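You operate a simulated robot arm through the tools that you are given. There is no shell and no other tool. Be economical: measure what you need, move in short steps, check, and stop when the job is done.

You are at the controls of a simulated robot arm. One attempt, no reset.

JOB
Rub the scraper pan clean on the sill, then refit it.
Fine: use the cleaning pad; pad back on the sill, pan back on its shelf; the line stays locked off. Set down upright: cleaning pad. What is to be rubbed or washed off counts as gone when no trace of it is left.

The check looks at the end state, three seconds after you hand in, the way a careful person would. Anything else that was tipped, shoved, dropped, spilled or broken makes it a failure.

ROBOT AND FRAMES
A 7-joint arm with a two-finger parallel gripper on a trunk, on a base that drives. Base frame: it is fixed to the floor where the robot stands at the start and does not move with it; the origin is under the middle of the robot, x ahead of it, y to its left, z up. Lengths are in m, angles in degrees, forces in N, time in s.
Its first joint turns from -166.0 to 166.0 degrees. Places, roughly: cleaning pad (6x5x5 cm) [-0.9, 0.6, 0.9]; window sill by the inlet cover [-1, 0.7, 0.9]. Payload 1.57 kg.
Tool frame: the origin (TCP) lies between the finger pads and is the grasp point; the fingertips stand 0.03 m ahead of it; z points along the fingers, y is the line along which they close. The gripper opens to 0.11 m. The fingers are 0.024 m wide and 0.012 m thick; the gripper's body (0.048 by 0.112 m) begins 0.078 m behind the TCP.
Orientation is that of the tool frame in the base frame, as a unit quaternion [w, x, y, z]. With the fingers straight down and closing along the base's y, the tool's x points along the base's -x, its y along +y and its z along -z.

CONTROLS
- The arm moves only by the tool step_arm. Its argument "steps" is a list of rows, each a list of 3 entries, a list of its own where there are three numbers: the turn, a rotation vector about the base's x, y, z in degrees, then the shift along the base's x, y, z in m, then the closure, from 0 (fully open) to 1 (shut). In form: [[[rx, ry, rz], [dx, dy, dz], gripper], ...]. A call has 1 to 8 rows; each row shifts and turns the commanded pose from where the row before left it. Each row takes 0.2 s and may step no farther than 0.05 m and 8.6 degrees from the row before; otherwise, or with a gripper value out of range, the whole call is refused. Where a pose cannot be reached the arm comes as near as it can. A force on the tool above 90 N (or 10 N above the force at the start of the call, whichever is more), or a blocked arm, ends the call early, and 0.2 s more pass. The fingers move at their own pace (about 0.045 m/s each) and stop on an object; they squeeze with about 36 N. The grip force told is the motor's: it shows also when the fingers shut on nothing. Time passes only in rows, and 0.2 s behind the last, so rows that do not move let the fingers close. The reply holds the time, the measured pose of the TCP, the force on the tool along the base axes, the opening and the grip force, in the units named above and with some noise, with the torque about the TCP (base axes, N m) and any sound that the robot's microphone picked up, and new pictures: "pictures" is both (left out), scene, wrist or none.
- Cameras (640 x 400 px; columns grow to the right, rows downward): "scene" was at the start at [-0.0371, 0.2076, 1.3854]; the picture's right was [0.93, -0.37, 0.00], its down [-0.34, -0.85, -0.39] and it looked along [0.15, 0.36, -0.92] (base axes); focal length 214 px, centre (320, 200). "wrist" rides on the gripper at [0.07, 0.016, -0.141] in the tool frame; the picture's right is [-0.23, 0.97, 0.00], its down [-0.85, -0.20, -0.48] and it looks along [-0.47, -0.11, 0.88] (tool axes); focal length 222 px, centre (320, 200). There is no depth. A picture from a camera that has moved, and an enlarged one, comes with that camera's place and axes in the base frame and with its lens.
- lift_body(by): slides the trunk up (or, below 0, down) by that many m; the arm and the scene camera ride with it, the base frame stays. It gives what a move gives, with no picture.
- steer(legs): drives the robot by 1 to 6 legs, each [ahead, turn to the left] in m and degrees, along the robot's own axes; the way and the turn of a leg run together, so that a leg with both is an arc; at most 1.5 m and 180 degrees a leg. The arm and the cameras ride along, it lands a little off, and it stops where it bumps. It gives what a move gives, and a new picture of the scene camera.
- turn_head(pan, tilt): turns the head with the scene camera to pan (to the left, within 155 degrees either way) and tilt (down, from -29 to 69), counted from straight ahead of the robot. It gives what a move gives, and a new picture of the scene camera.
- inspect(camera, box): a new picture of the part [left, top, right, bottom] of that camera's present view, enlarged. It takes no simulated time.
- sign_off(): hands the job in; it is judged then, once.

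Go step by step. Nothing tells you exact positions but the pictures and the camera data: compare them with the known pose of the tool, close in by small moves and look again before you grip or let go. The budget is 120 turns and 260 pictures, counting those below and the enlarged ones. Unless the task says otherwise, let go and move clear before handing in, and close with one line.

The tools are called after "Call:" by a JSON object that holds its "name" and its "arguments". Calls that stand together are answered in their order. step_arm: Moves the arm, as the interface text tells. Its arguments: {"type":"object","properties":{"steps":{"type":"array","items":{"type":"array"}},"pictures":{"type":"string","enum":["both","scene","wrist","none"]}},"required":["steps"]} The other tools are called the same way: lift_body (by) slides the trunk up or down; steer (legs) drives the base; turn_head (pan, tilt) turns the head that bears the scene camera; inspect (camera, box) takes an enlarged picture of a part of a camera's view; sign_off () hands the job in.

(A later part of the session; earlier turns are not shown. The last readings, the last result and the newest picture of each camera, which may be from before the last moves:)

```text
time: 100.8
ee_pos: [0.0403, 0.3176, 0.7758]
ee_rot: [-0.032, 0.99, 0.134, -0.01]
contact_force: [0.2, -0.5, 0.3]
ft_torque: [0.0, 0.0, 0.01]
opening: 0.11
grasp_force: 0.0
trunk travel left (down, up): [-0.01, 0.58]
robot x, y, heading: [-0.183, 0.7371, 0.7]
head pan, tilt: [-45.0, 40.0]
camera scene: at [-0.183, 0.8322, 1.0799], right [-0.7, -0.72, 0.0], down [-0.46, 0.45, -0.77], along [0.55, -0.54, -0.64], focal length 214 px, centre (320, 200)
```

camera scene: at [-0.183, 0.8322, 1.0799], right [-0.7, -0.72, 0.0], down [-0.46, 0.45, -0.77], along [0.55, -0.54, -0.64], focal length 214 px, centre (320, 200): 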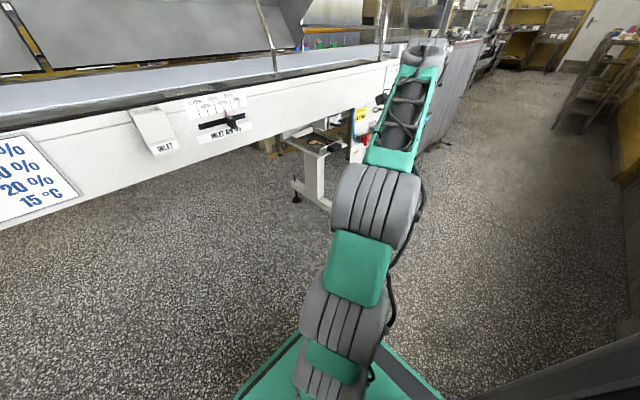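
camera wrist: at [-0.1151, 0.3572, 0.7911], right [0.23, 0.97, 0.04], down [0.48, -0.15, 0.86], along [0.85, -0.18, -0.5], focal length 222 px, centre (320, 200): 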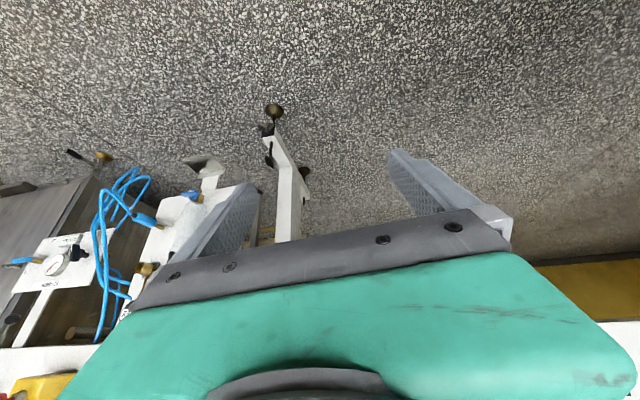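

Rotation works. Finish the 180° and test tilting toward +x again.

Call:
{"name": "step_arm", "arguments": {"steps": [[[0, 0, -7.7], [0, 0, 0], 0], [[0, 0, -7.7], [0, 0, 0], 0], [[0, -7, 0], [0.01, 0, -0.01], 0], [[0, -7, 0], [0.01, 0, -0.01], 0], [[0, -7, 0], [0.01, 0, -0.01], 0], [[0, -7, 0], [0.01, 0, -0.01], 0], [[0, -7, 0], [0.01, 0, -0.01], 0], [[0, -7, 0], [0.01, 0, -0.01], 0]], "pictures": "both"}}

```text
time: 102.5
ee_pos: [0.1249, 0.3264, 0.7326]
ee_rot: [0.005, 0.968, 0.002, 0.25]
contact_force: [-0.1, -0.5, -0.5]
ft_torque: [-0.03, 0.04, 0.02]
opening: 0.1099
grasp_force: 0.0
out of reach, approached as far as the arm can: row 6, 7, 8
trunk travel left (down, up): [-0.01, 0.58]
robot x, y, heading: [-0.1858, 0.7378, 1.0]
head pan, tilt: [-45.0, 40.0]
camera scene: at [-0.183, 0.8322, 1.0799], right [-0.7, -0.72, 0.0], down [-0.46, 0.45, -0.77], along [0.55, -0.54, -0.64], focal length 214 px, centre (320, 200)
camera wrist: at [0.1176, 0.311, 0.8908], right [-0.2, -0.98, -0.1], down [-0.98, 0.2, 0.0], along [0.02, 0.1, -1.0], focal length 222 px, centre (320, 200)
```

scene: 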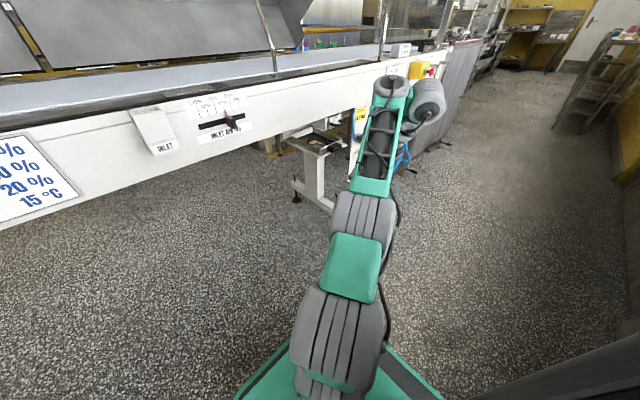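
wrist: 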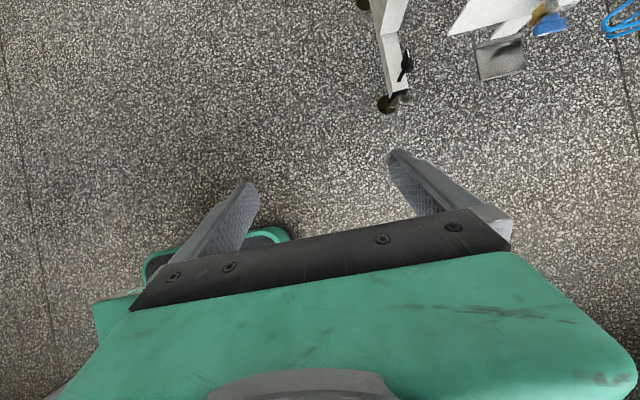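

Same cap, so it's the wrist bend. I'll measure how far it tilts the opposite lateral way (would correspond to approaching from the other side).

Call:
{"name": "step_arm", "arguments": {"steps": [[[0, 8, 0], [-0.01, 0, 0.01], 0], [[0, 8, 0], [-0.01, 0, 0.01], 0], [[0, 8, 0], [-0.01, 0, 0.01], 0], [[0, 8, 0], [-0.01, 0, 0.01], 0], [[0, 8, 0], [-0.01, 0, 0], 0], [[0, 8, 0], [-0.01, 0, 0], 0], [[0, 8, 0], [-0.01, 0, 0], 0], [[0, 8, 0], [-0.01, 0, 0], 0]], "pictures": "none"}}

Call:
{"name": "step_arm", "arguments": {"steps": [[[0, 8, 0], [-0.01, 0, 0], 0], [[0, 8, 0], [-0.01, 0, 0], 0], [[0, 8, 0], [-0.01, 0, 0], 0], [[0, 8, 0], [-0.01, 0, 0], 0]], "pictures": "scene"}}

```text
time: 104.3
ee_pos: [0.0366, 0.3596, 0.7314]
ee_rot: [-0.005, 0.981, 0.006, -0.194]
contact_force: [-1.3, -1.1, 0.9]
ft_torque: [0.0, -0.03, -0.02]
opening: 0.1098
grasp_force: 0.2
out of reach, approached as far as the arm can: row 6, 7, 8
trunk travel left (down, up): [-0.01, 0.58]
robot x, y, heading: [-0.1823, 0.7365, 0.3]
head pan, tilt: [-45.0, 40.0]
```

```text
time: 105.3
ee_pos: [0.0215, 0.3703, 0.7036]
ee_rot: [-0.041, 0.974, 0.012, -0.223]
contact_force: [-0.7, 0.6, 0.4]
ft_torque: [-0.03, 0.0, 0.02]
opening: 0.1095
grasp_force: 0.0
out of reach, approached as far as the arm can: row 1, 2, 3, 4
trunk travel left (down, up): [-0.01, 0.58]
robot x, y, heading: [-0.1852, 0.7393, 0.5]
head pan, tilt: [-45.0, 40.0]
camera scene: at [-0.1832, 0.8325, 1.0798], right [-0.7, -0.72, 0.0], down [-0.46, 0.45, -0.77], along [0.55, -0.54, -0.64], focal length 214 px, centre (320, 200)
```

scene: 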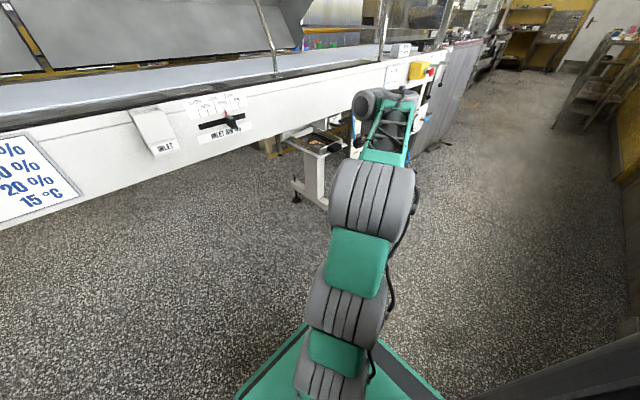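

Tilt is capped at ±~28° either way. Before the next plan, I need exact geometry of the U-handle above the grip; enlarge it from this side view.

Call:
{"name": "inspect", "arguments": {"camera": "scene", "box": [270, 105, 370, 167]}}

```text
6.40 times, centred on (320, 136) of scene
camera zoom: at [-0.1832, 0.8325, 1.0798], right [-0.7, -0.72, 0.0], down [-0.46, 0.45, -0.77], along [0.55, -0.54, -0.64], focal length 1373 px, centre (320, 610)
```

zoom: 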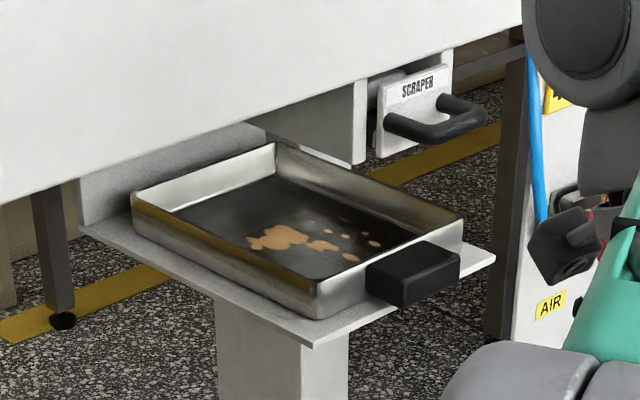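

Now I have reliable geometry: grip x≈0.363–0.398, z≈0.655–0.675; U-handle front x≈0.345, bottom z≈0.767. The gripper body's other face looks thinner, so I'll tilt back toward +x with the tool rotated 180° and try that side.

Call:
{"name": "step_arm", "arguments": {"steps": [[[0, -8, 0], [0.01, -0.01, 0.02], 0], [[0, -8, 0], [0.01, -0.01, 0.02], 0], [[0, -8, 0], [0.01, -0.01, 0.01], 0], [[0, -8, 0], [0.01, -0.02, 0], 0], [[0, -8, 0], [0.02, -0.02, -0.01], 0], [[0, -8, 0], [0.02, -0.03, -0.02], 0], [[0, -6, 0], [0.02, -0.03, -0.02], 0], [[0, 0, 0], [0.02, -0.02, -0.02], 0]], "pictures": "none"}}

Call:
{"name": "step_arm", "arguments": {"steps": [[[0, 0, 0], [0.01, -0.02, -0.01], 0], [[0, 0, 0], [0, 0, 0], 0]], "pictures": "both"}}

```text
time: 107.2
ee_pos: [0.1379, 0.2367, 0.683]
ee_rot: [-0.021, 0.973, 0.03, 0.229]
contact_force: [-0.3, 0.4, 0.8]
ft_torque: [-0.05, 0.05, -0.06]
opening: 0.1098
grasp_force: 0.1
out of reach, approached as far as the arm can: row 7, 8
trunk travel left (down, up): [-0.01, 0.58]
robot x, y, heading: [-0.186, 0.7391, 0.9]
head pan, tilt: [-45.0, 40.0]
```

```text
time: 107.8
ee_pos: [0.1381, 0.2368, 0.68]
ee_rot: [-0.024, 0.973, 0.028, 0.226]
contact_force: [0.2, 0.5, 0.1]
ft_torque: [0.01, 0.0, 0.0]
opening: 0.1102
grasp_force: 0.1
out of reach, approached as far as the arm can: row 1
trunk travel left (down, up): [-0.01, 0.58]
robot x, y, heading: [-0.1852, 0.7373, 0.9]
head pan, tilt: [-45.0, 40.0]
camera scene: at [-0.183, 0.8322, 1.0799], right [-0.7, -0.72, 0.0], down [-0.46, 0.45, -0.77], along [0.55, -0.54, -0.64], focal length 214 px, centre (320, 200)
camera wrist: at [0.1391, 0.2162, 0.8369], right [-0.14, -0.98, -0.13], down [-0.99, 0.13, 0.06], along [-0.04, 0.14, -0.99], focal length 222 px, centre (320, 200)
```

scene: 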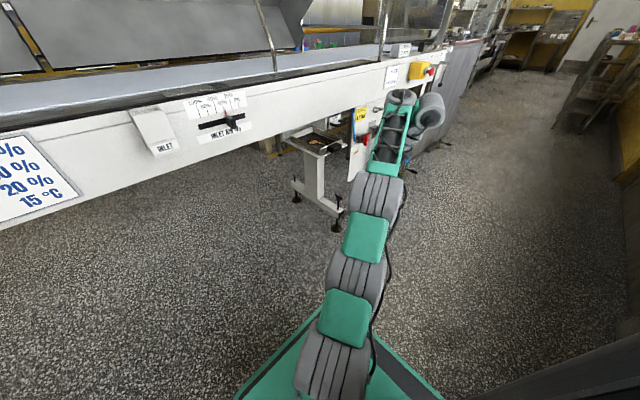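
wrist: 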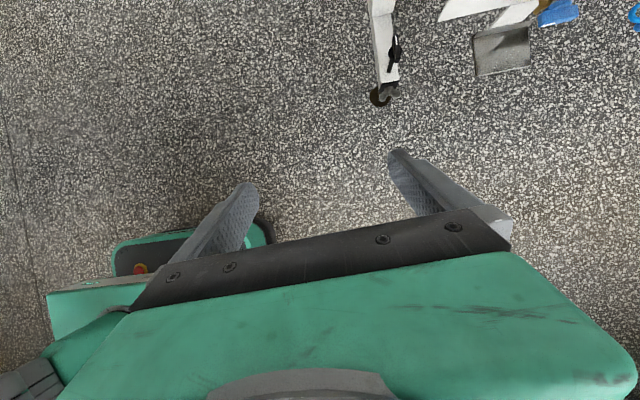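

Adjust: square the yaw/roll, and move to the reach spot that allowed z≈0.667.

Call:
{"name": "step_arm", "arguments": {"steps": [[[-1, 0, -1.6], [0, -0.025, 0], 0], [[-1, 0, -1.7], [0.005, -0.025, -0.005], 0], [[0, -1.5, 0], [0.005, 0, -0.005], 0], [[0, -1.5, 0], [0, 0, -0.003], 0]], "pictures": "none"}}

```text
time: 108.8
ee_pos: [0.1419, 0.2056, 0.6702]
ee_rot: [-0.001, 0.971, 0.006, 0.238]
contact_force: [0.7, 0.4, 0.2]
ft_torque: [0.0, 0.02, 0.0]
opening: 0.11
grasp_force: 0.0
out of reach, approached as far as the arm can: row 1, 2, 3, 4
trunk travel left (down, up): [-0.01, 0.58]
robot x, y, heading: [-0.1825, 0.7378, 0.7]
head pan, tilt: [-45.0, 40.0]
```

Drive forward with a slight sidestep to bring the gripper in front of the grip.

Call:
{"name": "steer", "arguments": {"legs": [[0, -5.5], [0.17, 0], [0, 5]]}}

Call:
{"name": "inspect", "arguments": {"camera": "wrist", "box": [160, 0, 480, 200]}}

```text
time: 111.2
ee_pos: [0.302, 0.1877, 0.6693]
ee_rot: [0.001, 0.971, -0.003, 0.239]
contact_force: [0.3, 0.7, -0.3]
ft_torque: [0.03, 0.0, 0.01]
opening: 0.11
grasp_force: 0.1
trunk travel left (down, up): [-0.01, 0.58]
robot x, y, heading: [-0.0144, 0.7191, -0.5]
head pan, tilt: [-45.0, 40.0]
camera scene: at [-0.0137, 0.8175, 1.0799], right [-0.71, -0.71, 0.0], down [-0.45, 0.46, -0.77], along [0.54, -0.54, -0.64], focal length 214 px, centre (320, 200)
```

scene: 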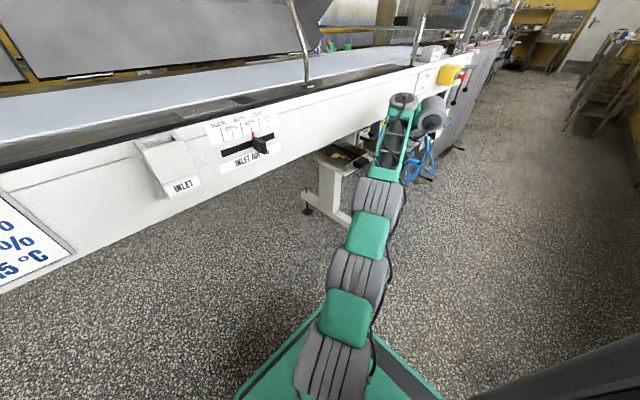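

```text
2.00 times, centred on (320, 100) of wrist
camera zoom: at [0.2984, 0.171, 0.8281], right [-0.21, -0.97, -0.1], down [-0.98, 0.21, 0.03], along [-0.01, 0.11, -0.99], focal length 444 px, centre (320, 400)
```

zoom: 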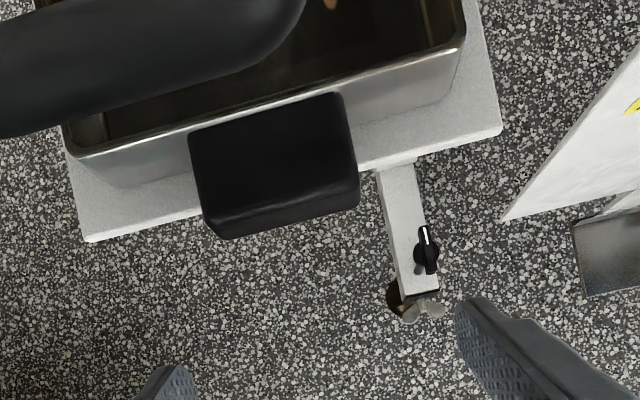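

Great top-down view: grip straight ahead (front x≈0.366, y≈0.188), handle bar front x≈0.34. Creep forward 0.03 m by driving, watching the force.

Call:
{"name": "steer", "arguments": {"legs": [[0.035, 0]]}}

Call:
{"name": "inspect", "arguments": {"camera": "wrist", "box": [80, 0, 560, 300]}}

```text
time: 112.1
ee_pos: [0.3361, 0.1873, 0.6706]
ee_rot: [0.001, 0.971, -0.003, 0.237]
contact_force: [0.6, 0.8, -0.6]
ft_torque: [-0.03, 0.01, -0.02]
opening: 0.11
grasp_force: 0.0
trunk travel left (down, up): [-0.01, 0.58]
robot x, y, heading: [0.0166, 0.7238, -0.3]
head pan, tilt: [-45.0, 40.0]
camera scene: at [0.0211, 0.8173, 1.0799], right [-0.71, -0.7, 0.0], down [-0.45, 0.46, -0.77], along [0.54, -0.54, -0.64], focal length 214 px, centre (320, 200)
```

scene: 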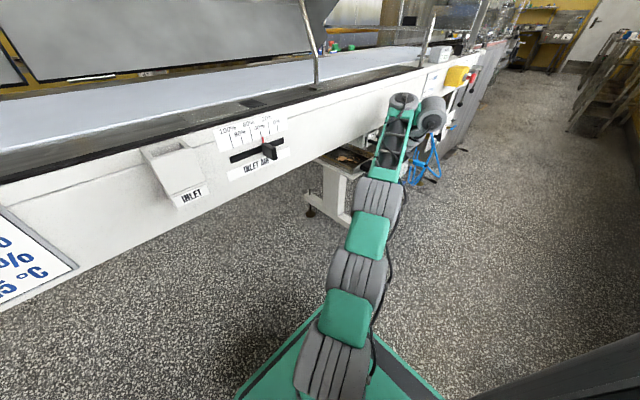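

```text
1.33 times, centred on (320, 150) of wrist
camera zoom: at [0.3327, 0.1707, 0.8281], right [-0.21, -0.97, -0.1], down [-0.98, 0.21, 0.03], along [-0.01, 0.11, -0.99], focal length 296 px, centre (320, 267)
```

zoom: 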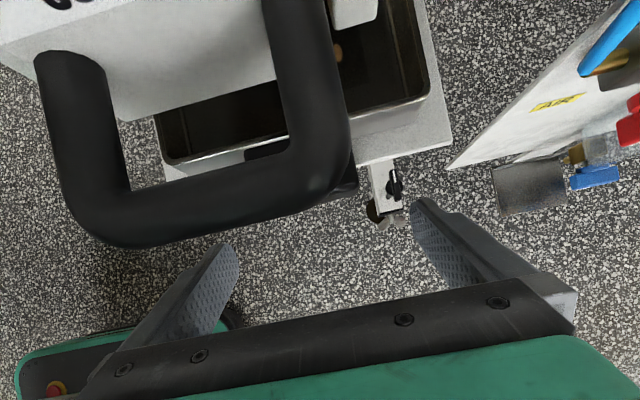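

Clear so far, with ~2.5 cm left to the handle bar. Advance another 0.02 m.

Call:
{"name": "steer", "arguments": {"legs": [[0.022, 0]]}}

Call:
{"name": "inspect", "arguments": {"camera": "wrist", "box": [80, 0, 560, 300]}}

```text
time: 112.9
ee_pos: [0.357, 0.1862, 0.6709]
ee_rot: [0.002, 0.971, -0.003, 0.238]
contact_force: [0.5, -1.1, -0.2]
ft_torque: [-0.01, -0.01, 0.0]
opening: 0.1102
grasp_force: 0.1
trunk travel left (down, up): [-0.01, 0.58]
robot x, y, heading: [0.0387, 0.7227, -0.2]
head pan, tilt: [-45.0, 40.0]
camera scene: at [0.0431, 0.8173, 1.0799], right [-0.71, -0.7, 0.0], down [-0.45, 0.46, -0.77], along [0.54, -0.54, -0.64], focal length 214 px, centre (320, 200)
```

scene: 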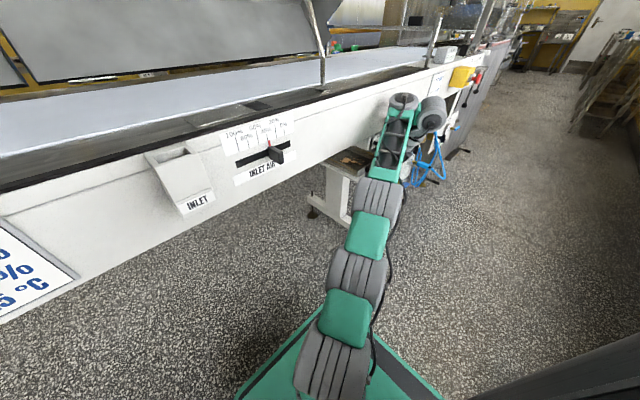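

```text
1.33 times, centred on (320, 150) of wrist
camera zoom: at [0.3547, 0.1706, 0.8281], right [-0.21, -0.97, -0.1], down [-0.98, 0.21, 0.03], along [-0.01, 0.11, -0.99], focal length 296 px, centre (320, 267)
```

zoom: 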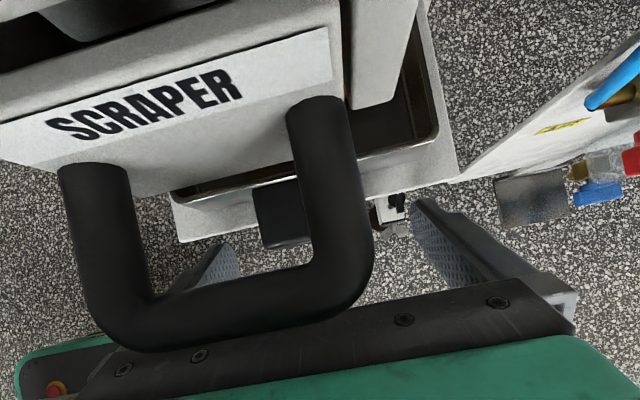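

No contact, fingers straddle the front of the grip by about 1 cm. Advance a few more mm.

Call:
{"name": "steer", "arguments": {"legs": [[0.006, 0]]}}

Call:
{"name": "step_arm", "arguments": {"steps": [[[0, 0, 0], [0, 0, 0], 0.5], [[0, 0, 0], [0, 0, 0], 0.7], [[0, 0, 0], [0, 0, 0], 1], [[0, 0, 0], [0, 0, 0], 1], [[0, 0, 0], [0, 0, 0], 1]], "pictures": "wrist"}}

```text
time: 113.6
ee_pos: [0.3643, 0.1859, 0.6712]
ee_rot: [0.002, 0.971, -0.003, 0.239]
contact_force: [0.4, 0.3, 0.0]
ft_torque: [-0.01, 0.0, -0.01]
opening: 0.11
grasp_force: 0.0
trunk travel left (down, up): [-0.01, 0.58]
robot x, y, heading: [0.0458, 0.7235, -0.2]
head pan, tilt: [-45.0, 40.0]
camera scene: at [0.049, 0.8172, 1.0799], right [-0.71, -0.7, 0.0], down [-0.45, 0.46, -0.77], along [0.54, -0.54, -0.64], focal length 214 px, centre (320, 200)
```

scene: 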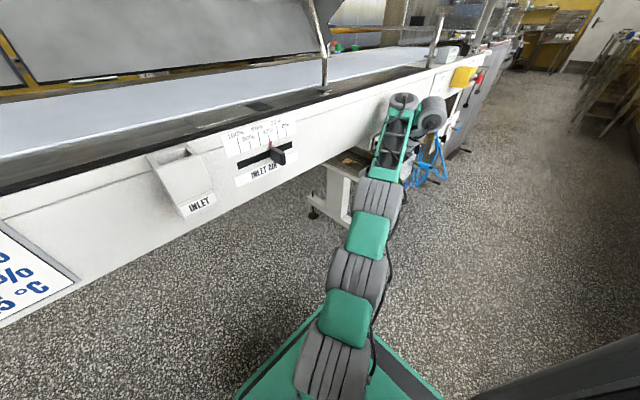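

```text
time: 114.8
ee_pos: [0.3638, 0.1873, 0.6691]
ee_rot: [0.001, 0.971, -0.003, 0.238]
contact_force: [-0.1, -0.4, 0.8]
ft_torque: [0.23, -0.05, 0.11]
opening: 0.0599
grasp_force: 29.7
trunk travel left (down, up): [-0.01, 0.58]
robot x, y, heading: [0.0449, 0.721, -0.2]
head pan, tilt: [-45.0, 40.0]
camera wrist: at [0.3605, 0.1706, 0.8282], right [-0.21, -0.97, -0.1], down [-0.98, 0.21, 0.03], along [-0.01, 0.11, -0.99], focal length 222 px, centre (320, 200)
```

wrist: 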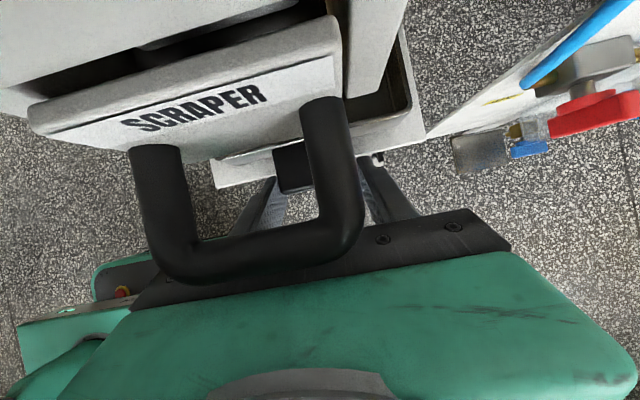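

Gripped (opening 0.060, ~30 N). Pull the pan straight out by driving backward.

Call:
{"name": "steer", "arguments": {"legs": [[-0.07, 0]]}}

Call:
{"name": "inspect", "arguments": {"camera": "wrist", "box": [0, 0, 640, 400]}}

```text
time: 115.8
ee_pos: [0.294, 0.1873, 0.6701]
ee_rot: [0.001, 0.971, -0.002, 0.238]
contact_force: [1.2, 0.4, 0.4]
ft_torque: [-0.04, -0.02, -0.01]
opening: 0.0596
grasp_force: 35.8
trunk travel left (down, up): [-0.01, 0.58]
robot x, y, heading: [-0.0223, 0.7255, 0.1]
head pan, tilt: [-45.0, 40.0]
camera scene: at [-0.0217, 0.8174, 1.0799], right [-0.71, -0.71, 0.0], down [-0.45, 0.46, -0.77], along [0.54, -0.54, -0.64], focal length 214 px, centre (320, 200)
```

scene: 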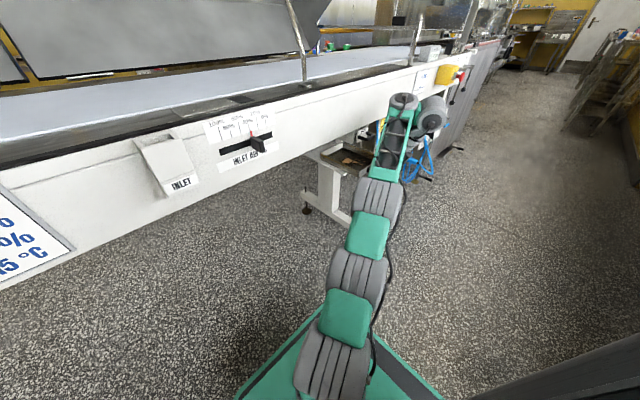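

```text
1.00 times, centred on (320, 200) of wrist (not enlarged: the box is as wide or as high as the picture)
camera zoom: at [0.2902, 0.171, 0.8281], right [-0.21, -0.97, -0.1], down [-0.98, 0.21, 0.03], along [-0.01, 0.11, -0.99], focal length 222 px, centre (320, 200)
```

zoom: 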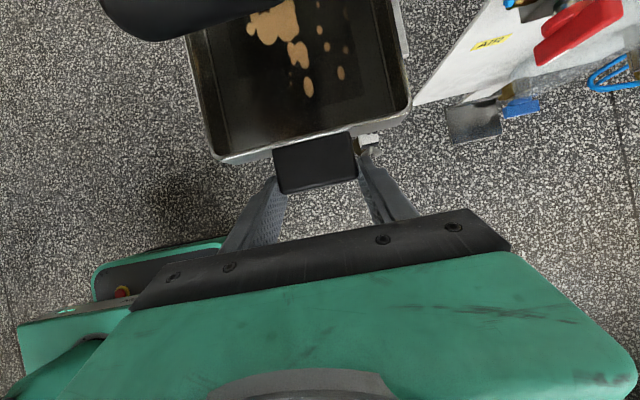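

The pan slid out 7 cm with the gripper. Lift slightly (1.5 cm) to test whether the grip holds.

Call:
{"name": "lift_body", "arguments": {"by": 0.015}}

Call:
{"name": "inspect", "arguments": {"camera": "wrist", "box": [0, 0, 640, 400]}}

Call:
{"name": "inspect", "arguments": {"camera": "scene", "box": [290, 110, 410, 190]}}

```text
time: 116.5
ee_pos: [0.2946, 0.1864, 0.6849]
ee_rot: [0.001, 0.972, -0.003, 0.237]
contact_force: [0.2, 0.3, -3.3]
ft_torque: [-0.02, 0.31, 0.02]
opening: 0.0596
grasp_force: 36.3
trunk travel left (down, up): [-0.025, 0.565]
robot x, y, heading: [-0.0237, 0.7242, -0.2]
head pan, tilt: [-45.0, 40.0]
```

```text
1.00 times, centred on (320, 200) of wrist (not enlarged: the box is as wide or as high as the picture)
camera zoom: at [0.2903, 0.1707, 0.8427], right [-0.21, -0.97, -0.1], down [-0.98, 0.21, 0.03], along [-0.01, 0.11, -0.99], focal length 222 px, centre (320, 200)
```

zoom: 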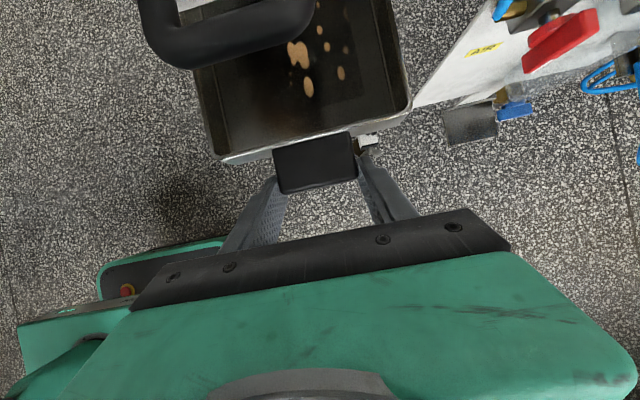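

```text
5.00 times, centred on (350, 150) of scene
camera zoom: at [-0.0216, 0.8173, 1.0949], right [-0.71, -0.71, 0.0], down [-0.45, 0.46, -0.77], along [0.54, -0.54, -0.64], focal length 1072 px, centre (170, 450)
```

zoom: 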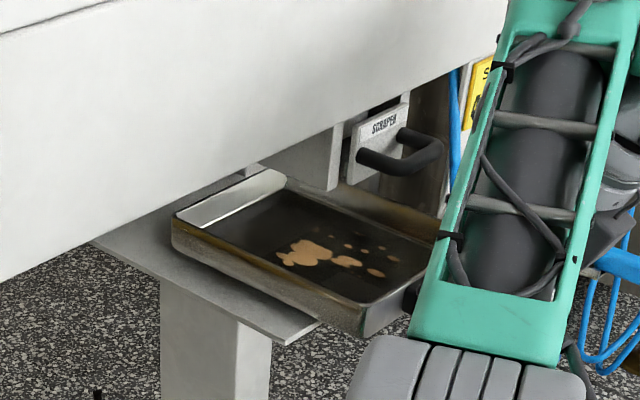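

The pan hangs securely (≈3.3 N, no droop). Back out fully, then raise the trunk.

Call:
{"name": "steer", "arguments": {"legs": [[-0.24, 0]]}}

Call:
{"name": "lift_body", "arguments": {"by": 0.45}}

Call:
{"name": "inspect", "arguments": {"camera": "wrist", "box": [0, 0, 640, 400]}}

```text
time: 118.2
ee_pos: [0.0512, 0.1868, 0.6845]
ee_rot: [0.001, 0.971, -0.002, 0.238]
contact_force: [0.0, -0.5, -2.5]
ft_torque: [-0.02, 0.32, 0.02]
opening: 0.0594
grasp_force: 36.5
trunk travel left (down, up): [-0.025, 0.565]
robot x, y, heading: [-0.2674, 0.7261, -0.2]
head pan, tilt: [-45.0, 40.0]
camera scene: at [-0.2643, 0.8178, 1.0949], right [-0.71, -0.71, 0.0], down [-0.45, 0.46, -0.77], along [0.54, -0.54, -0.64], focal length 214 px, centre (320, 200)
```

scene: 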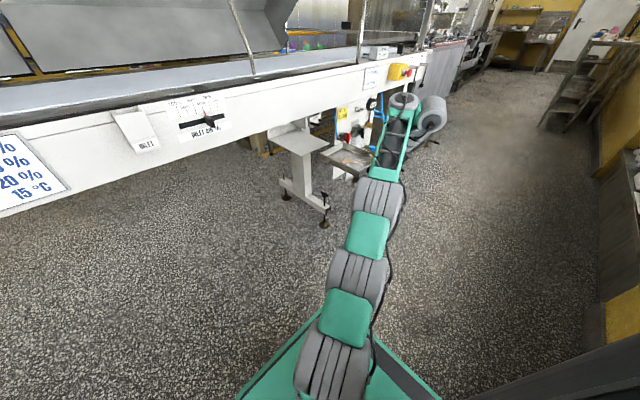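

```text
refused: 0.45 is not a number from -0.4 to 0.4
```

```text
1.00 times, centred on (320, 200) of wrist (not enlarged: the box is as wide or as high as the picture)
camera zoom: at [0.0481, 0.1716, 0.8429], right [-0.21, -0.97, -0.1], down [-0.98, 0.2, 0.03], along [-0.01, 0.11, -0.99], focal length 222 px, centre (320, 200)
```

zoom: 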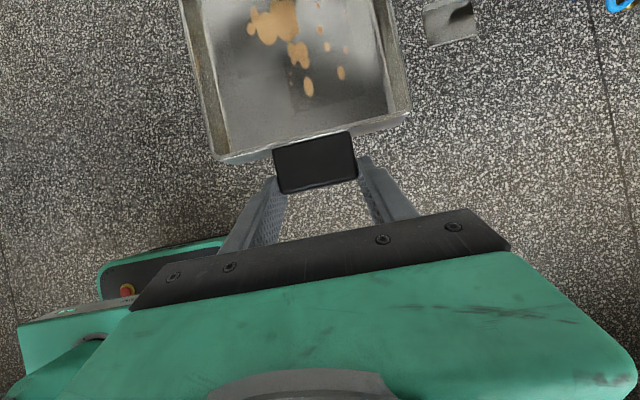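

Pan is clear of everything. Raise 0.4 m, move to mid-aisle, and rotate clockwise toward the sill.

Call:
{"name": "lift_body", "arguments": {"by": 0.4}}

Call:
{"name": "steer", "arguments": {"legs": [[0.1, 0], [0, -100]]}}

Call:
{"name": "turn_head", "arguments": {"pan": -70, "tilt": 45}}

```text
time: 122.1
ee_pos: [0.0516, 0.188, 1.0849]
ee_rot: [0.002, 0.971, -0.003, 0.237]
contact_force: [0.2, 0.7, -3.3]
ft_torque: [0.01, 0.35, 0.02]
opening: 0.0596
grasp_force: 36.2
trunk travel left (down, up): [-0.425, 0.165]
robot x, y, heading: [-0.2648, 0.7238, 0.1]
head pan, tilt: [-45.0, 40.0]
```

```text
time: 127.4
ee_pos: [-0.7449, 0.4894, 1.0848]
ee_rot: [-0.181, -0.633, 0.737, -0.154]
contact_force: [0.6, -0.1, -3.7]
ft_torque: [0.32, -0.08, -0.01]
opening: 0.0595
grasp_force: 36.0
trunk travel left (down, up): [-0.425, 0.165]
robot x, y, heading: [-0.1674, 0.7234, -98.5]
head pan, tilt: [-45.0, 40.0]
camera scene: at [-0.0722, 0.7093, 1.4949], right [-0.59, 0.8, 0.0], down [0.52, 0.38, -0.77], along [-0.62, -0.46, -0.64], focal length 214 px, centre (320, 200)
```

scene: 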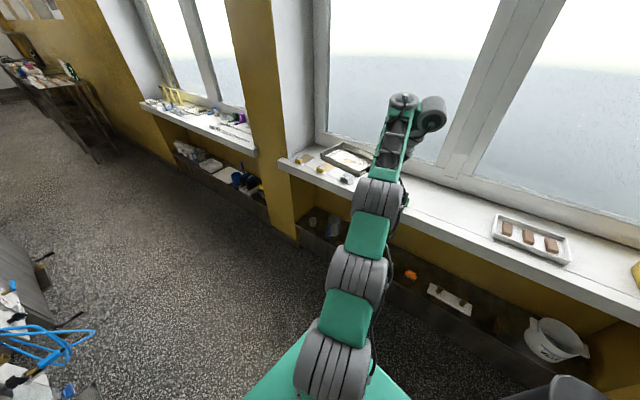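

```text
time: 128.3
ee_pos: [-0.745, 0.4881, 1.0857]
ee_rot: [-0.18, -0.633, 0.737, -0.154]
contact_force: [0.1, -0.9, -2.6]
ft_torque: [0.35, -0.05, -0.04]
opening: 0.0596
grasp_force: 36.1
trunk travel left (down, up): [-0.425, 0.165]
robot x, y, heading: [-0.1666, 0.7272, -98.3]
head pan, tilt: [-70.0, 45.0]
camera scene: at [-0.0836, 0.7435, 1.4876], right [-0.2, 0.98, 0.0], down [0.69, 0.14, -0.71], along [-0.69, -0.14, -0.71], focal length 214 px, centre (320, 200)
```

scene: 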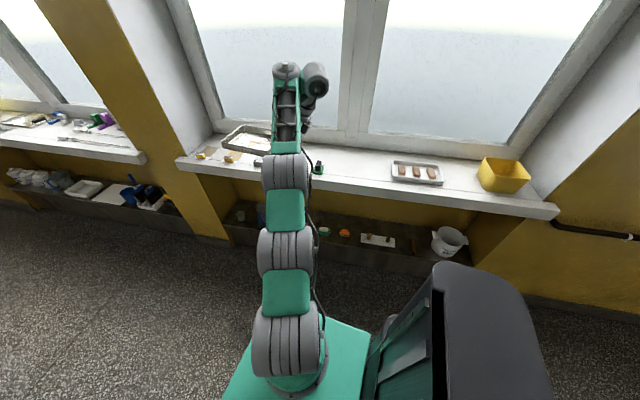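

Clear view of the sill: free gap between the green pad and the tray. Drive along −y, then complete the turn to face the sill.

Call:
{"name": "steer", "arguments": {"legs": [[0.52, 0], [0, -81.5]]}}

Call:
{"name": "turn_head", "arguments": {"pan": -35, "tilt": 50}}

Call:
{"name": "inspect", "arguments": {"camera": "wrist", "box": [0, 0, 640, 400]}}

```text
time: 130.8
ee_pos: [-0.819, 0.0913, 1.0825]
ee_rot: [-0.178, -0.621, 0.751, -0.138]
contact_force: [5.2, 17.6, -0.8]
ft_torque: [0.17, 0.05, 0.13]
opening: 0.0597
grasp_force: 35.7
trunk travel left (down, up): [-0.425, 0.165]
robot x, y, heading: [-0.2325, 0.2979, -100.3]
head pan, tilt: [-70.0, 45.0]
stopped in leg 1: the force on the tool passed its limit (the readings are from after the stop); the commanded pose is now the measured one
camera scene: at [-0.1473, 0.3167, 1.4876], right [-0.17, 0.99, 0.0], down [0.7, 0.12, -0.71], along [-0.7, -0.12, -0.71], focal length 214 px, centre (320, 200)
```

scene: 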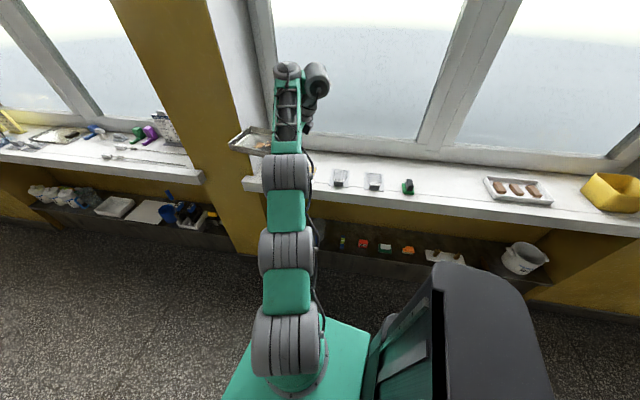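

```text
time: 131.8
ee_pos: [-0.8188, 0.0912, 1.083]
ee_rot: [-0.178, -0.621, 0.751, -0.138]
contact_force: [3.5, 28.2, -2.4]
ft_torque: [0.87, -0.11, -0.75]
opening: 0.0597
grasp_force: 35.8
trunk travel left (down, up): [-0.425, 0.165]
robot x, y, heading: [-0.2298, 0.2998, -100.1]
head pan, tilt: [-35.0, 50.0]
camera scene: at [-0.1225, 0.2778, 1.4807], right [-0.71, 0.71, 0.0], down [0.54, 0.54, -0.64], along [-0.46, -0.46, -0.76], focal length 214 px, centre (320, 200)
```

scene: 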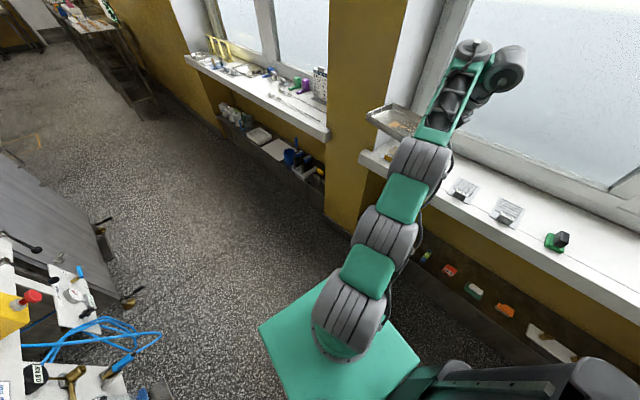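

```text
1.00 times, centred on (320, 200) of wrist (not enlarged: the box is as wide or as high as the picture)
camera zoom: at [-0.8326, 0.0931, 1.2401], right [-0.92, 0.39, -0.09], down [0.38, 0.92, 0.05], along [0.1, 0.02, -0.99], focal length 222 px, centre (320, 200)
```

zoom: 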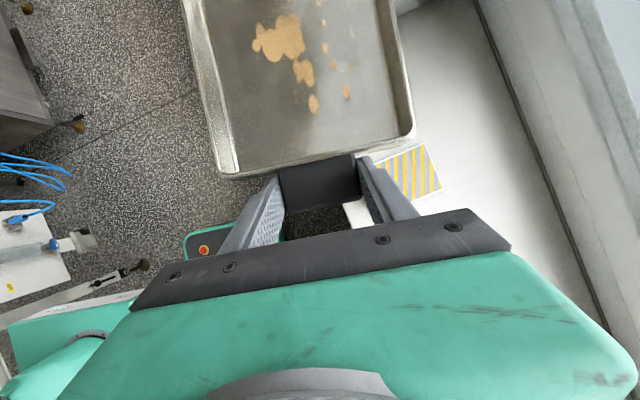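

The pan's far edge touched the window reveal; it's still firmly held. Back off immediately.

Call:
{"name": "steer", "arguments": {"legs": [[-0.15, 0]]}}

Call:
{"name": "inspect", "arguments": {"camera": "wrist", "box": [0, 0, 640, 400]}}

```text
time: 133.2
ee_pos: [-0.7932, 0.2387, 1.082]
ee_rot: [-0.179, -0.62, 0.751, -0.138]
contact_force: [0.6, -0.1, -3.4]
ft_torque: [0.3, -0.03, 0.02]
opening: 0.0592
grasp_force: 36.3
trunk travel left (down, up): [-0.425, 0.165]
robot x, y, heading: [-0.2065, 0.4484, -100.1]
head pan, tilt: [-35.0, 50.0]
camera scene: at [-0.0968, 0.4243, 1.4807], right [-0.71, 0.71, 0.0], down [0.54, 0.54, -0.64], along [-0.45, -0.45, -0.77], focal length 214 px, centre (320, 200)
```

scene: 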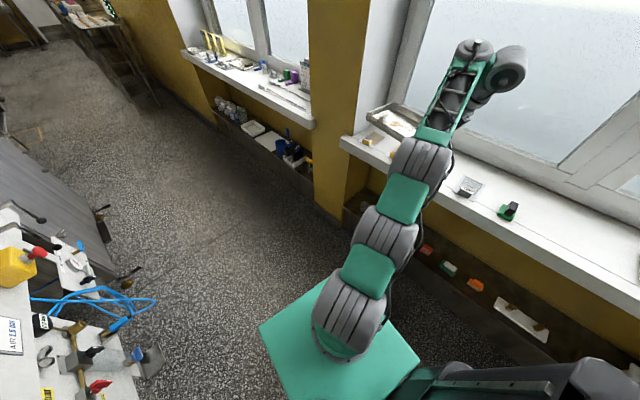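

```text
1.00 times, centred on (320, 200) of wrist (not enlarged: the box is as wide or as high as the picture)
camera zoom: at [-0.8066, 0.2404, 1.24], right [-0.92, 0.39, -0.09], down [0.38, 0.92, 0.05], along [0.1, 0.02, -0.99], focal length 222 px, centre (320, 200)
```

zoom: 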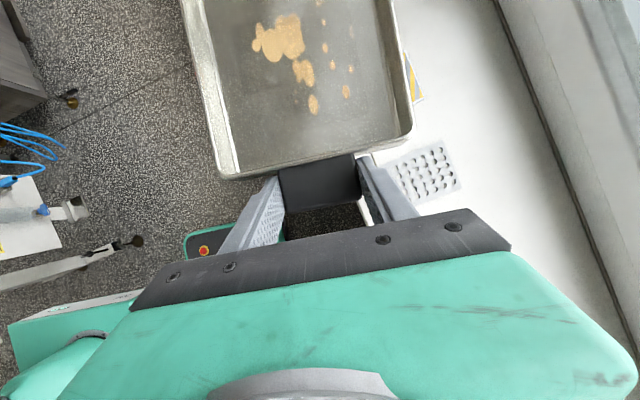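

Pan is fine and gripped. To be more compact I'll raise the arm relative to the trunk, then swing the pan in front of the robot.

Call:
{"name": "step_arm", "arguments": {"steps": [[[0, 0, 0], [0.005, 0.005, 0.045], 1], [[0, 0, 0], [0.005, 0.005, 0.045], 1], [[0, 0, 0], [0.005, 0.005, 0.045], 1], [[0, 0, 0], [0.005, 0.005, 0.045], 1]], "pictures": "none"}}

Call:
{"name": "step_arm", "arguments": {"steps": [[[0, 0, 0], [0.041, -0.022, 0], 1], [[0, 0, 0], [0.041, -0.022, 0], 1], [[0, 0, 0], [0.041, -0.022, 0], 1], [[0, 0, 0], [0.041, -0.022, 0], 1], [[0, 0, 0], [0.041, -0.022, 0], 1], [[0, 0, 0], [0.041, -0.022, 0], 1]], "pictures": "scene"}}

```text
time: 134.2
ee_pos: [-0.7317, 0.2622, 1.1896]
ee_rot: [-0.176, -0.622, 0.751, -0.137]
contact_force: [0.0, -0.4, -3.6]
ft_torque: [0.28, -0.11, 0.03]
opening: 0.0593
grasp_force: 35.6
out of reach, approached as far as the arm can: row 2, 3, 4
trunk travel left (down, up): [-0.425, 0.165]
robot x, y, heading: [-0.2071, 0.4427, -99.9]
head pan, tilt: [-35.0, 50.0]
```

```text
time: 135.6
ee_pos: [-0.4834, 0.1297, 1.1922]
ee_rot: [-0.178, -0.621, 0.751, -0.138]
contact_force: [-0.5, -0.6, -2.2]
ft_torque: [0.27, -0.09, -0.02]
opening: 0.0596
grasp_force: 36.5
trunk travel left (down, up): [-0.425, 0.165]
robot x, y, heading: [-0.2084, 0.4483, -100.3]
head pan, tilt: [-35.0, 50.0]
camera scene: at [-0.0963, 0.4241, 1.4807], right [-0.71, 0.71, 0.0], down [0.54, 0.54, -0.64], along [-0.45, -0.45, -0.77], focal length 214 px, centre (320, 200)
```

scene: 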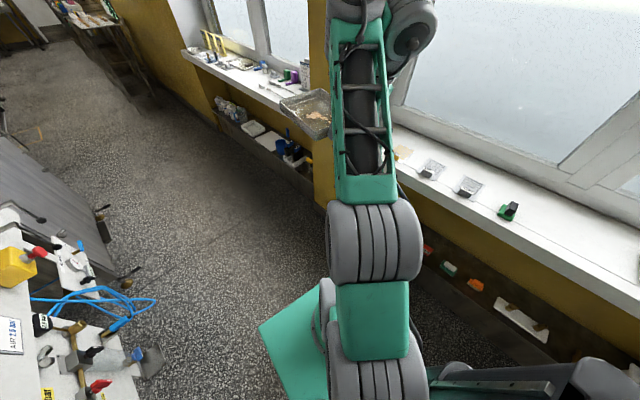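

Call:
{"name": "step_arm", "arguments": {"steps": [[[0, 0, 0], [0.037, -0.03, 0], 1], [[0, 0, 0], [0.037, -0.03, 0], 1], [[0, 0, 0], [0.037, -0.03, 0], 1], [[0, 0, 0], [0.037, -0.03, 0], 1], [[0, 0, 0], [0.037, -0.03, 0], 1]], "pictures": "none"}}

Call:
{"name": "steer", "arguments": {"legs": [[0, -80]]}}

Call:
{"name": "turn_head", "arguments": {"pan": 0, "tilt": 50}}

```text
time: 136.8
ee_pos: [-0.2966, -0.0193, 1.1901]
ee_rot: [-0.178, -0.621, 0.751, -0.137]
contact_force: [0.7, 0.6, -3.4]
ft_torque: [0.28, -0.15, 0.03]
opening: 0.0595
grasp_force: 36.4
trunk travel left (down, up): [-0.425, 0.165]
robot x, y, heading: [-0.206, 0.448, -100.2]
head pan, tilt: [-35.0, 50.0]
```

```text
time: 140.6
ee_pos: [-0.6806, 0.4524, 1.1912]
ee_rot: [-0.225, 0.004, 0.974, 0.009]
contact_force: [-0.1, 0.0, -2.9]
ft_torque: [-0.02, -0.3, -0.02]
opening: 0.0599
grasp_force: 35.9
trunk travel left (down, up): [-0.425, 0.165]
robot x, y, heading: [-0.2057, 0.4477, -179.5]
head pan, tilt: [-35.0, 50.0]
camera scene: at [-0.2074, 0.3359, 1.4807], right [0.57, 0.82, 0.0], down [0.63, -0.44, -0.64], along [-0.53, 0.37, -0.77], focal length 214 px, centre (320, 200)
```

scene: 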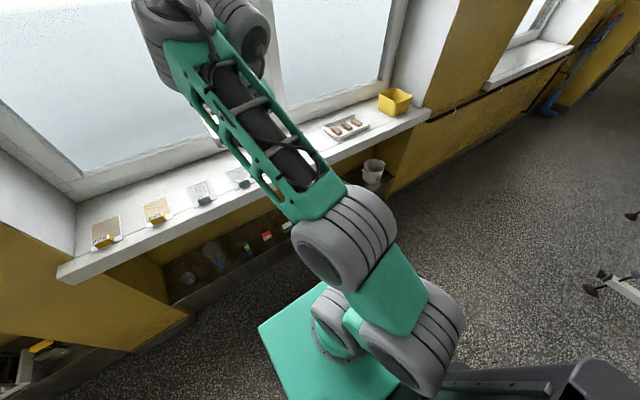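

```text
time: 141.6
ee_pos: [-0.6807, 0.4542, 1.189]
ee_rot: [-0.225, 0.004, 0.974, 0.008]
contact_force: [-0.4, 0.3, -3.4]
ft_torque: [0.01, -0.26, 0.02]
opening: 0.0596
grasp_force: 36.2
trunk travel left (down, up): [-0.425, 0.165]
robot x, y, heading: [-0.2094, 0.4489, -179.7]
head pan, tilt: [0.0, 50.0]
camera scene: at [-0.221, 0.2917, 1.4807], right [0.0, 1.0, 0.0], down [0.77, 0.0, -0.64], along [-0.64, 0.0, -0.77], focal length 214 px, centre (320, 200)
```

scene: 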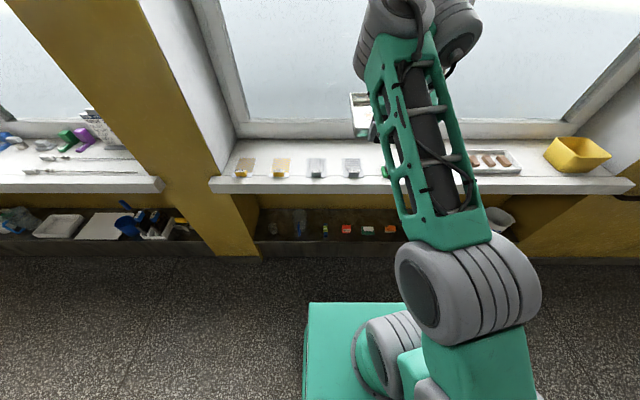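

I'm facing the sill with the pan above it. Move over the free gap (y≈0.735) at height, then lower the trunk.

Call:
{"name": "step_arm", "arguments": {"steps": [[[0, 0, 0], [0, 0.047, 0], 1], [[0, 0, 0], [0, 0.047, 0], 1], [[0, 0, 0], [0, 0.047, 0], 1], [[0, 0, 0], [0, 0.047, 0], 1], [[0, 0, 0], [0, 0.047, 0], 1], [[0, 0, 0], [0, 0.046, 0], 1]], "pictures": "none"}}

Call:
{"name": "lift_body", "arguments": {"by": -0.2}}

Call:
{"name": "turn_head", "arguments": {"pan": 20, "tilt": 45}}

Call:
{"name": "inspect", "arguments": {"camera": "wrist", "box": [0, 0, 640, 400]}}

```text
time: 143.0
ee_pos: [-0.6778, 0.7343, 1.1908]
ee_rot: [-0.225, 0.004, 0.974, 0.008]
contact_force: [-0.5, -0.4, -2.8]
ft_torque: [0.02, -0.3, -0.02]
opening: 0.0596
grasp_force: 36.4
trunk travel left (down, up): [-0.425, 0.165]
robot x, y, heading: [-0.206, 0.4437, -179.7]
head pan, tilt: [0.0, 50.0]
```

```text
time: 145.2
ee_pos: [-0.679, 0.7326, 0.9913]
ee_rot: [-0.225, 0.005, 0.974, 0.008]
contact_force: [-0.1, 0.3, -3.2]
ft_torque: [0.0, -0.3, -0.02]
opening: 0.0596
grasp_force: 35.6
trunk travel left (down, up): [-0.225, 0.365]
robot x, y, heading: [-0.2047, 0.4489, -179.8]
head pan, tilt: [0.0, 50.0]
```

```text
time: 146.0
ee_pos: [-0.6786, 0.732, 0.9912]
ee_rot: [-0.226, 0.004, 0.974, 0.008]
contact_force: [-0.6, -1.4, -2.3]
ft_torque: [0.0, -0.33, 0.0]
opening: 0.0597
grasp_force: 36.0
trunk travel left (down, up): [-0.225, 0.365]
robot x, y, heading: [-0.2065, 0.4488, -179.6]
head pan, tilt: [20.0, 45.0]
camera scene: at [-0.2203, 0.264, 1.2876], right [-0.35, 0.94, 0.0], down [0.66, 0.24, -0.71], along [-0.66, -0.24, -0.71], focal length 214 px, centre (320, 200)
```

scene: 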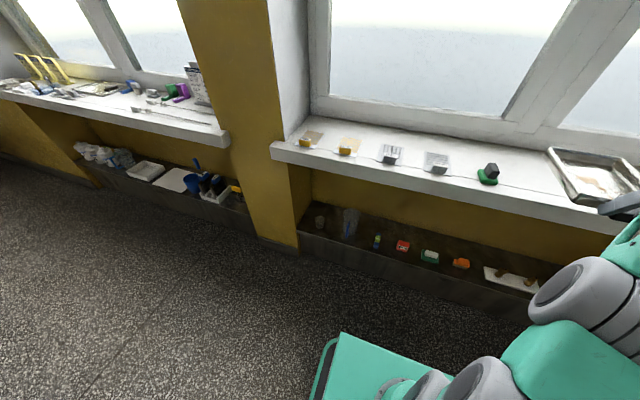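

```text
1.00 times, centred on (320, 200) of wrist (not enlarged: the box is as wide or as high as the picture)
camera zoom: at [-0.6796, 0.7468, 1.1499], right [0.22, 0.97, -0.09], down [0.98, -0.21, 0.05], along [0.03, -0.1, -0.99], focal length 222 px, centre (320, 200)
```

zoom: 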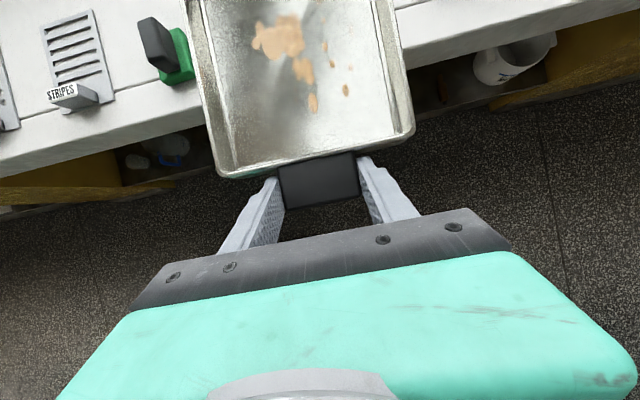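

Let me enlarge to find the sill's front edge accurately.

Call:
{"name": "inspect", "arguments": {"camera": "wrist", "box": [40, 0, 240, 200]}}

Call:
{"name": "inspect", "arguments": {"camera": "scene", "box": [440, 110, 640, 250]}}

```text
2.00 times, centred on (140, 100) of wrist
camera zoom: at [-0.6796, 0.7468, 1.1499], right [0.22, 0.97, -0.09], down [0.98, -0.21, 0.05], along [0.03, -0.1, -0.99], focal length 444 px, centre (680, 400)
```

zoom: 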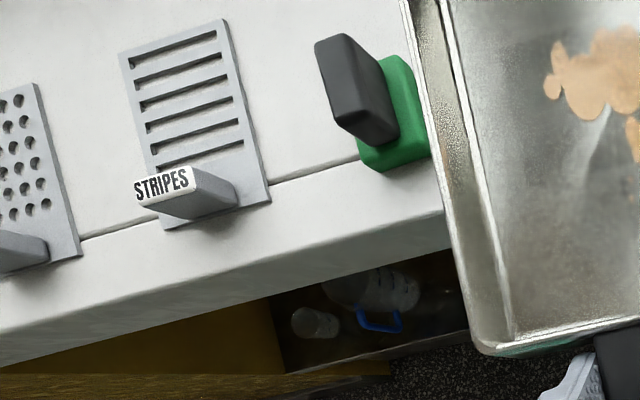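

```text
2.86 times, centred on (540, 180) of scene
camera zoom: at [-0.2203, 0.264, 1.2876], right [-0.35, 0.94, 0.0], down [0.66, 0.24, -0.71], along [-0.66, -0.24, -0.71], focal length 613 px, centre (-309, 257)
```

zoom: 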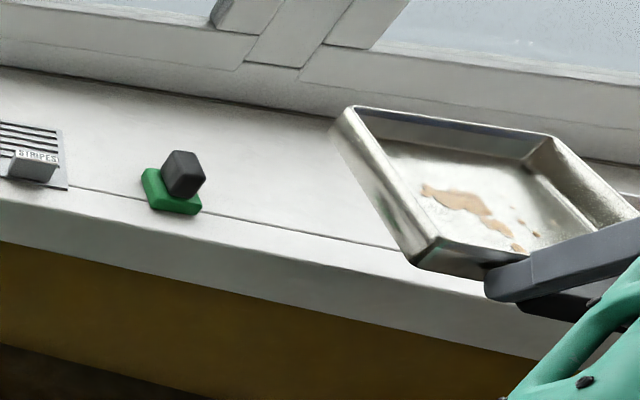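

The sill top is actually about z≈0.85 with its front edge at x≈-0.84; free gap y 0.60–0.92. I'll trade trunk height for arm height (arm up, trunk down) to get comfortable reach, then move in.

Call:
{"name": "step_arm", "arguments": {"steps": [[[0, 0, 0], [0, 0, 0.045], 1], [[0, 0, 0], [0, 0.005, 0.045], 1], [[0, 0, 0], [-0.01, 0.005, 0.04], 1]], "pictures": "none"}}

Call:
{"name": "lift_body", "arguments": {"by": -0.19}}

Call:
{"name": "step_arm", "arguments": {"steps": [[[0, 0, 0], [-0.04, 0.005, 0], 1], [[0, 0, 0], [-0.04, 0.005, 0], 1], [[0, 0, 0], [-0.03, 0, 0], 1]], "pictures": "wrist"}}

Call:
{"name": "turn_head", "arguments": {"pan": -20, "tilt": 35}}

```text
time: 146.8
ee_pos: [-0.6899, 0.7405, 1.1195]
ee_rot: [-0.223, 0.006, 0.975, 0.008]
contact_force: [0.2, -0.7, -2.4]
ft_torque: [-0.01, -0.32, 0.03]
opening: 0.0595
grasp_force: 35.3
trunk travel left (down, up): [-0.225, 0.365]
robot x, y, heading: [-0.2069, 0.4463, -179.9]
head pan, tilt: [20.0, 45.0]
```

```text
time: 148.9
ee_pos: [-0.6886, 0.7394, 0.9315]
ee_rot: [-0.224, 0.004, 0.974, 0.008]
contact_force: [0.1, 0.2, -2.9]
ft_torque: [0.0, -0.3, 0.0]
opening: 0.0596
grasp_force: 36.4
trunk travel left (down, up): [-0.035, 0.555]
robot x, y, heading: [-0.2059, 0.451, -179.7]
head pan, tilt: [20.0, 45.0]
```

```text
time: 149.7
ee_pos: [-0.751, 0.7269, 0.8984]
ee_rot: [-0.225, 0.004, 0.974, 0.009]
contact_force: [1.1, 0.6, -2.3]
ft_torque: [-0.02, -0.23, 0.01]
opening: 0.0595
grasp_force: 35.8
out of reach, approached as far as the arm can: row 1, 2, 3
trunk travel left (down, up): [-0.035, 0.555]
robot x, y, heading: [-0.2061, 0.4488, -179.8]
head pan, tilt: [20.0, 45.0]
camera wrist: at [-0.7521, 0.7412, 1.0573], right [0.22, 0.97, -0.08], down [0.98, -0.21, 0.05], along [0.03, -0.09, -1.0], focal length 222 px, centre (320, 200)
```

wrist: 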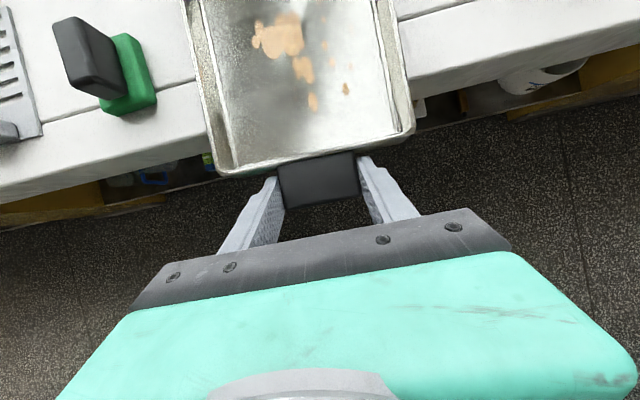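

```text
time: 150.8
ee_pos: [-0.7517, 0.728, 0.8979]
ee_rot: [-0.224, 0.004, 0.975, 0.009]
contact_force: [0.1, 0.6, -2.1]
ft_torque: [0.0, -0.32, 0.01]
opening: 0.0596
grasp_force: 36.1
trunk travel left (down, up): [-0.035, 0.555]
robot x, y, heading: [-0.2067, 0.4456, -179.6]
head pan, tilt: [-20.0, 35.0]
camera scene: at [-0.227, 0.3218, 1.1124], right [0.34, 0.94, 0.0], down [0.54, -0.19, -0.82], along [-0.77, 0.28, -0.57], focal length 214 px, centre (320, 200)
```

scene: 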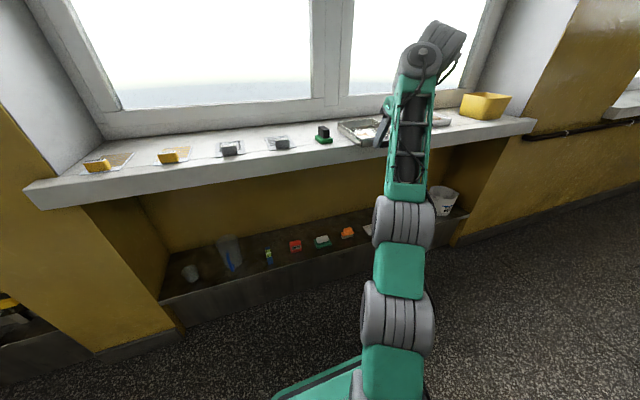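

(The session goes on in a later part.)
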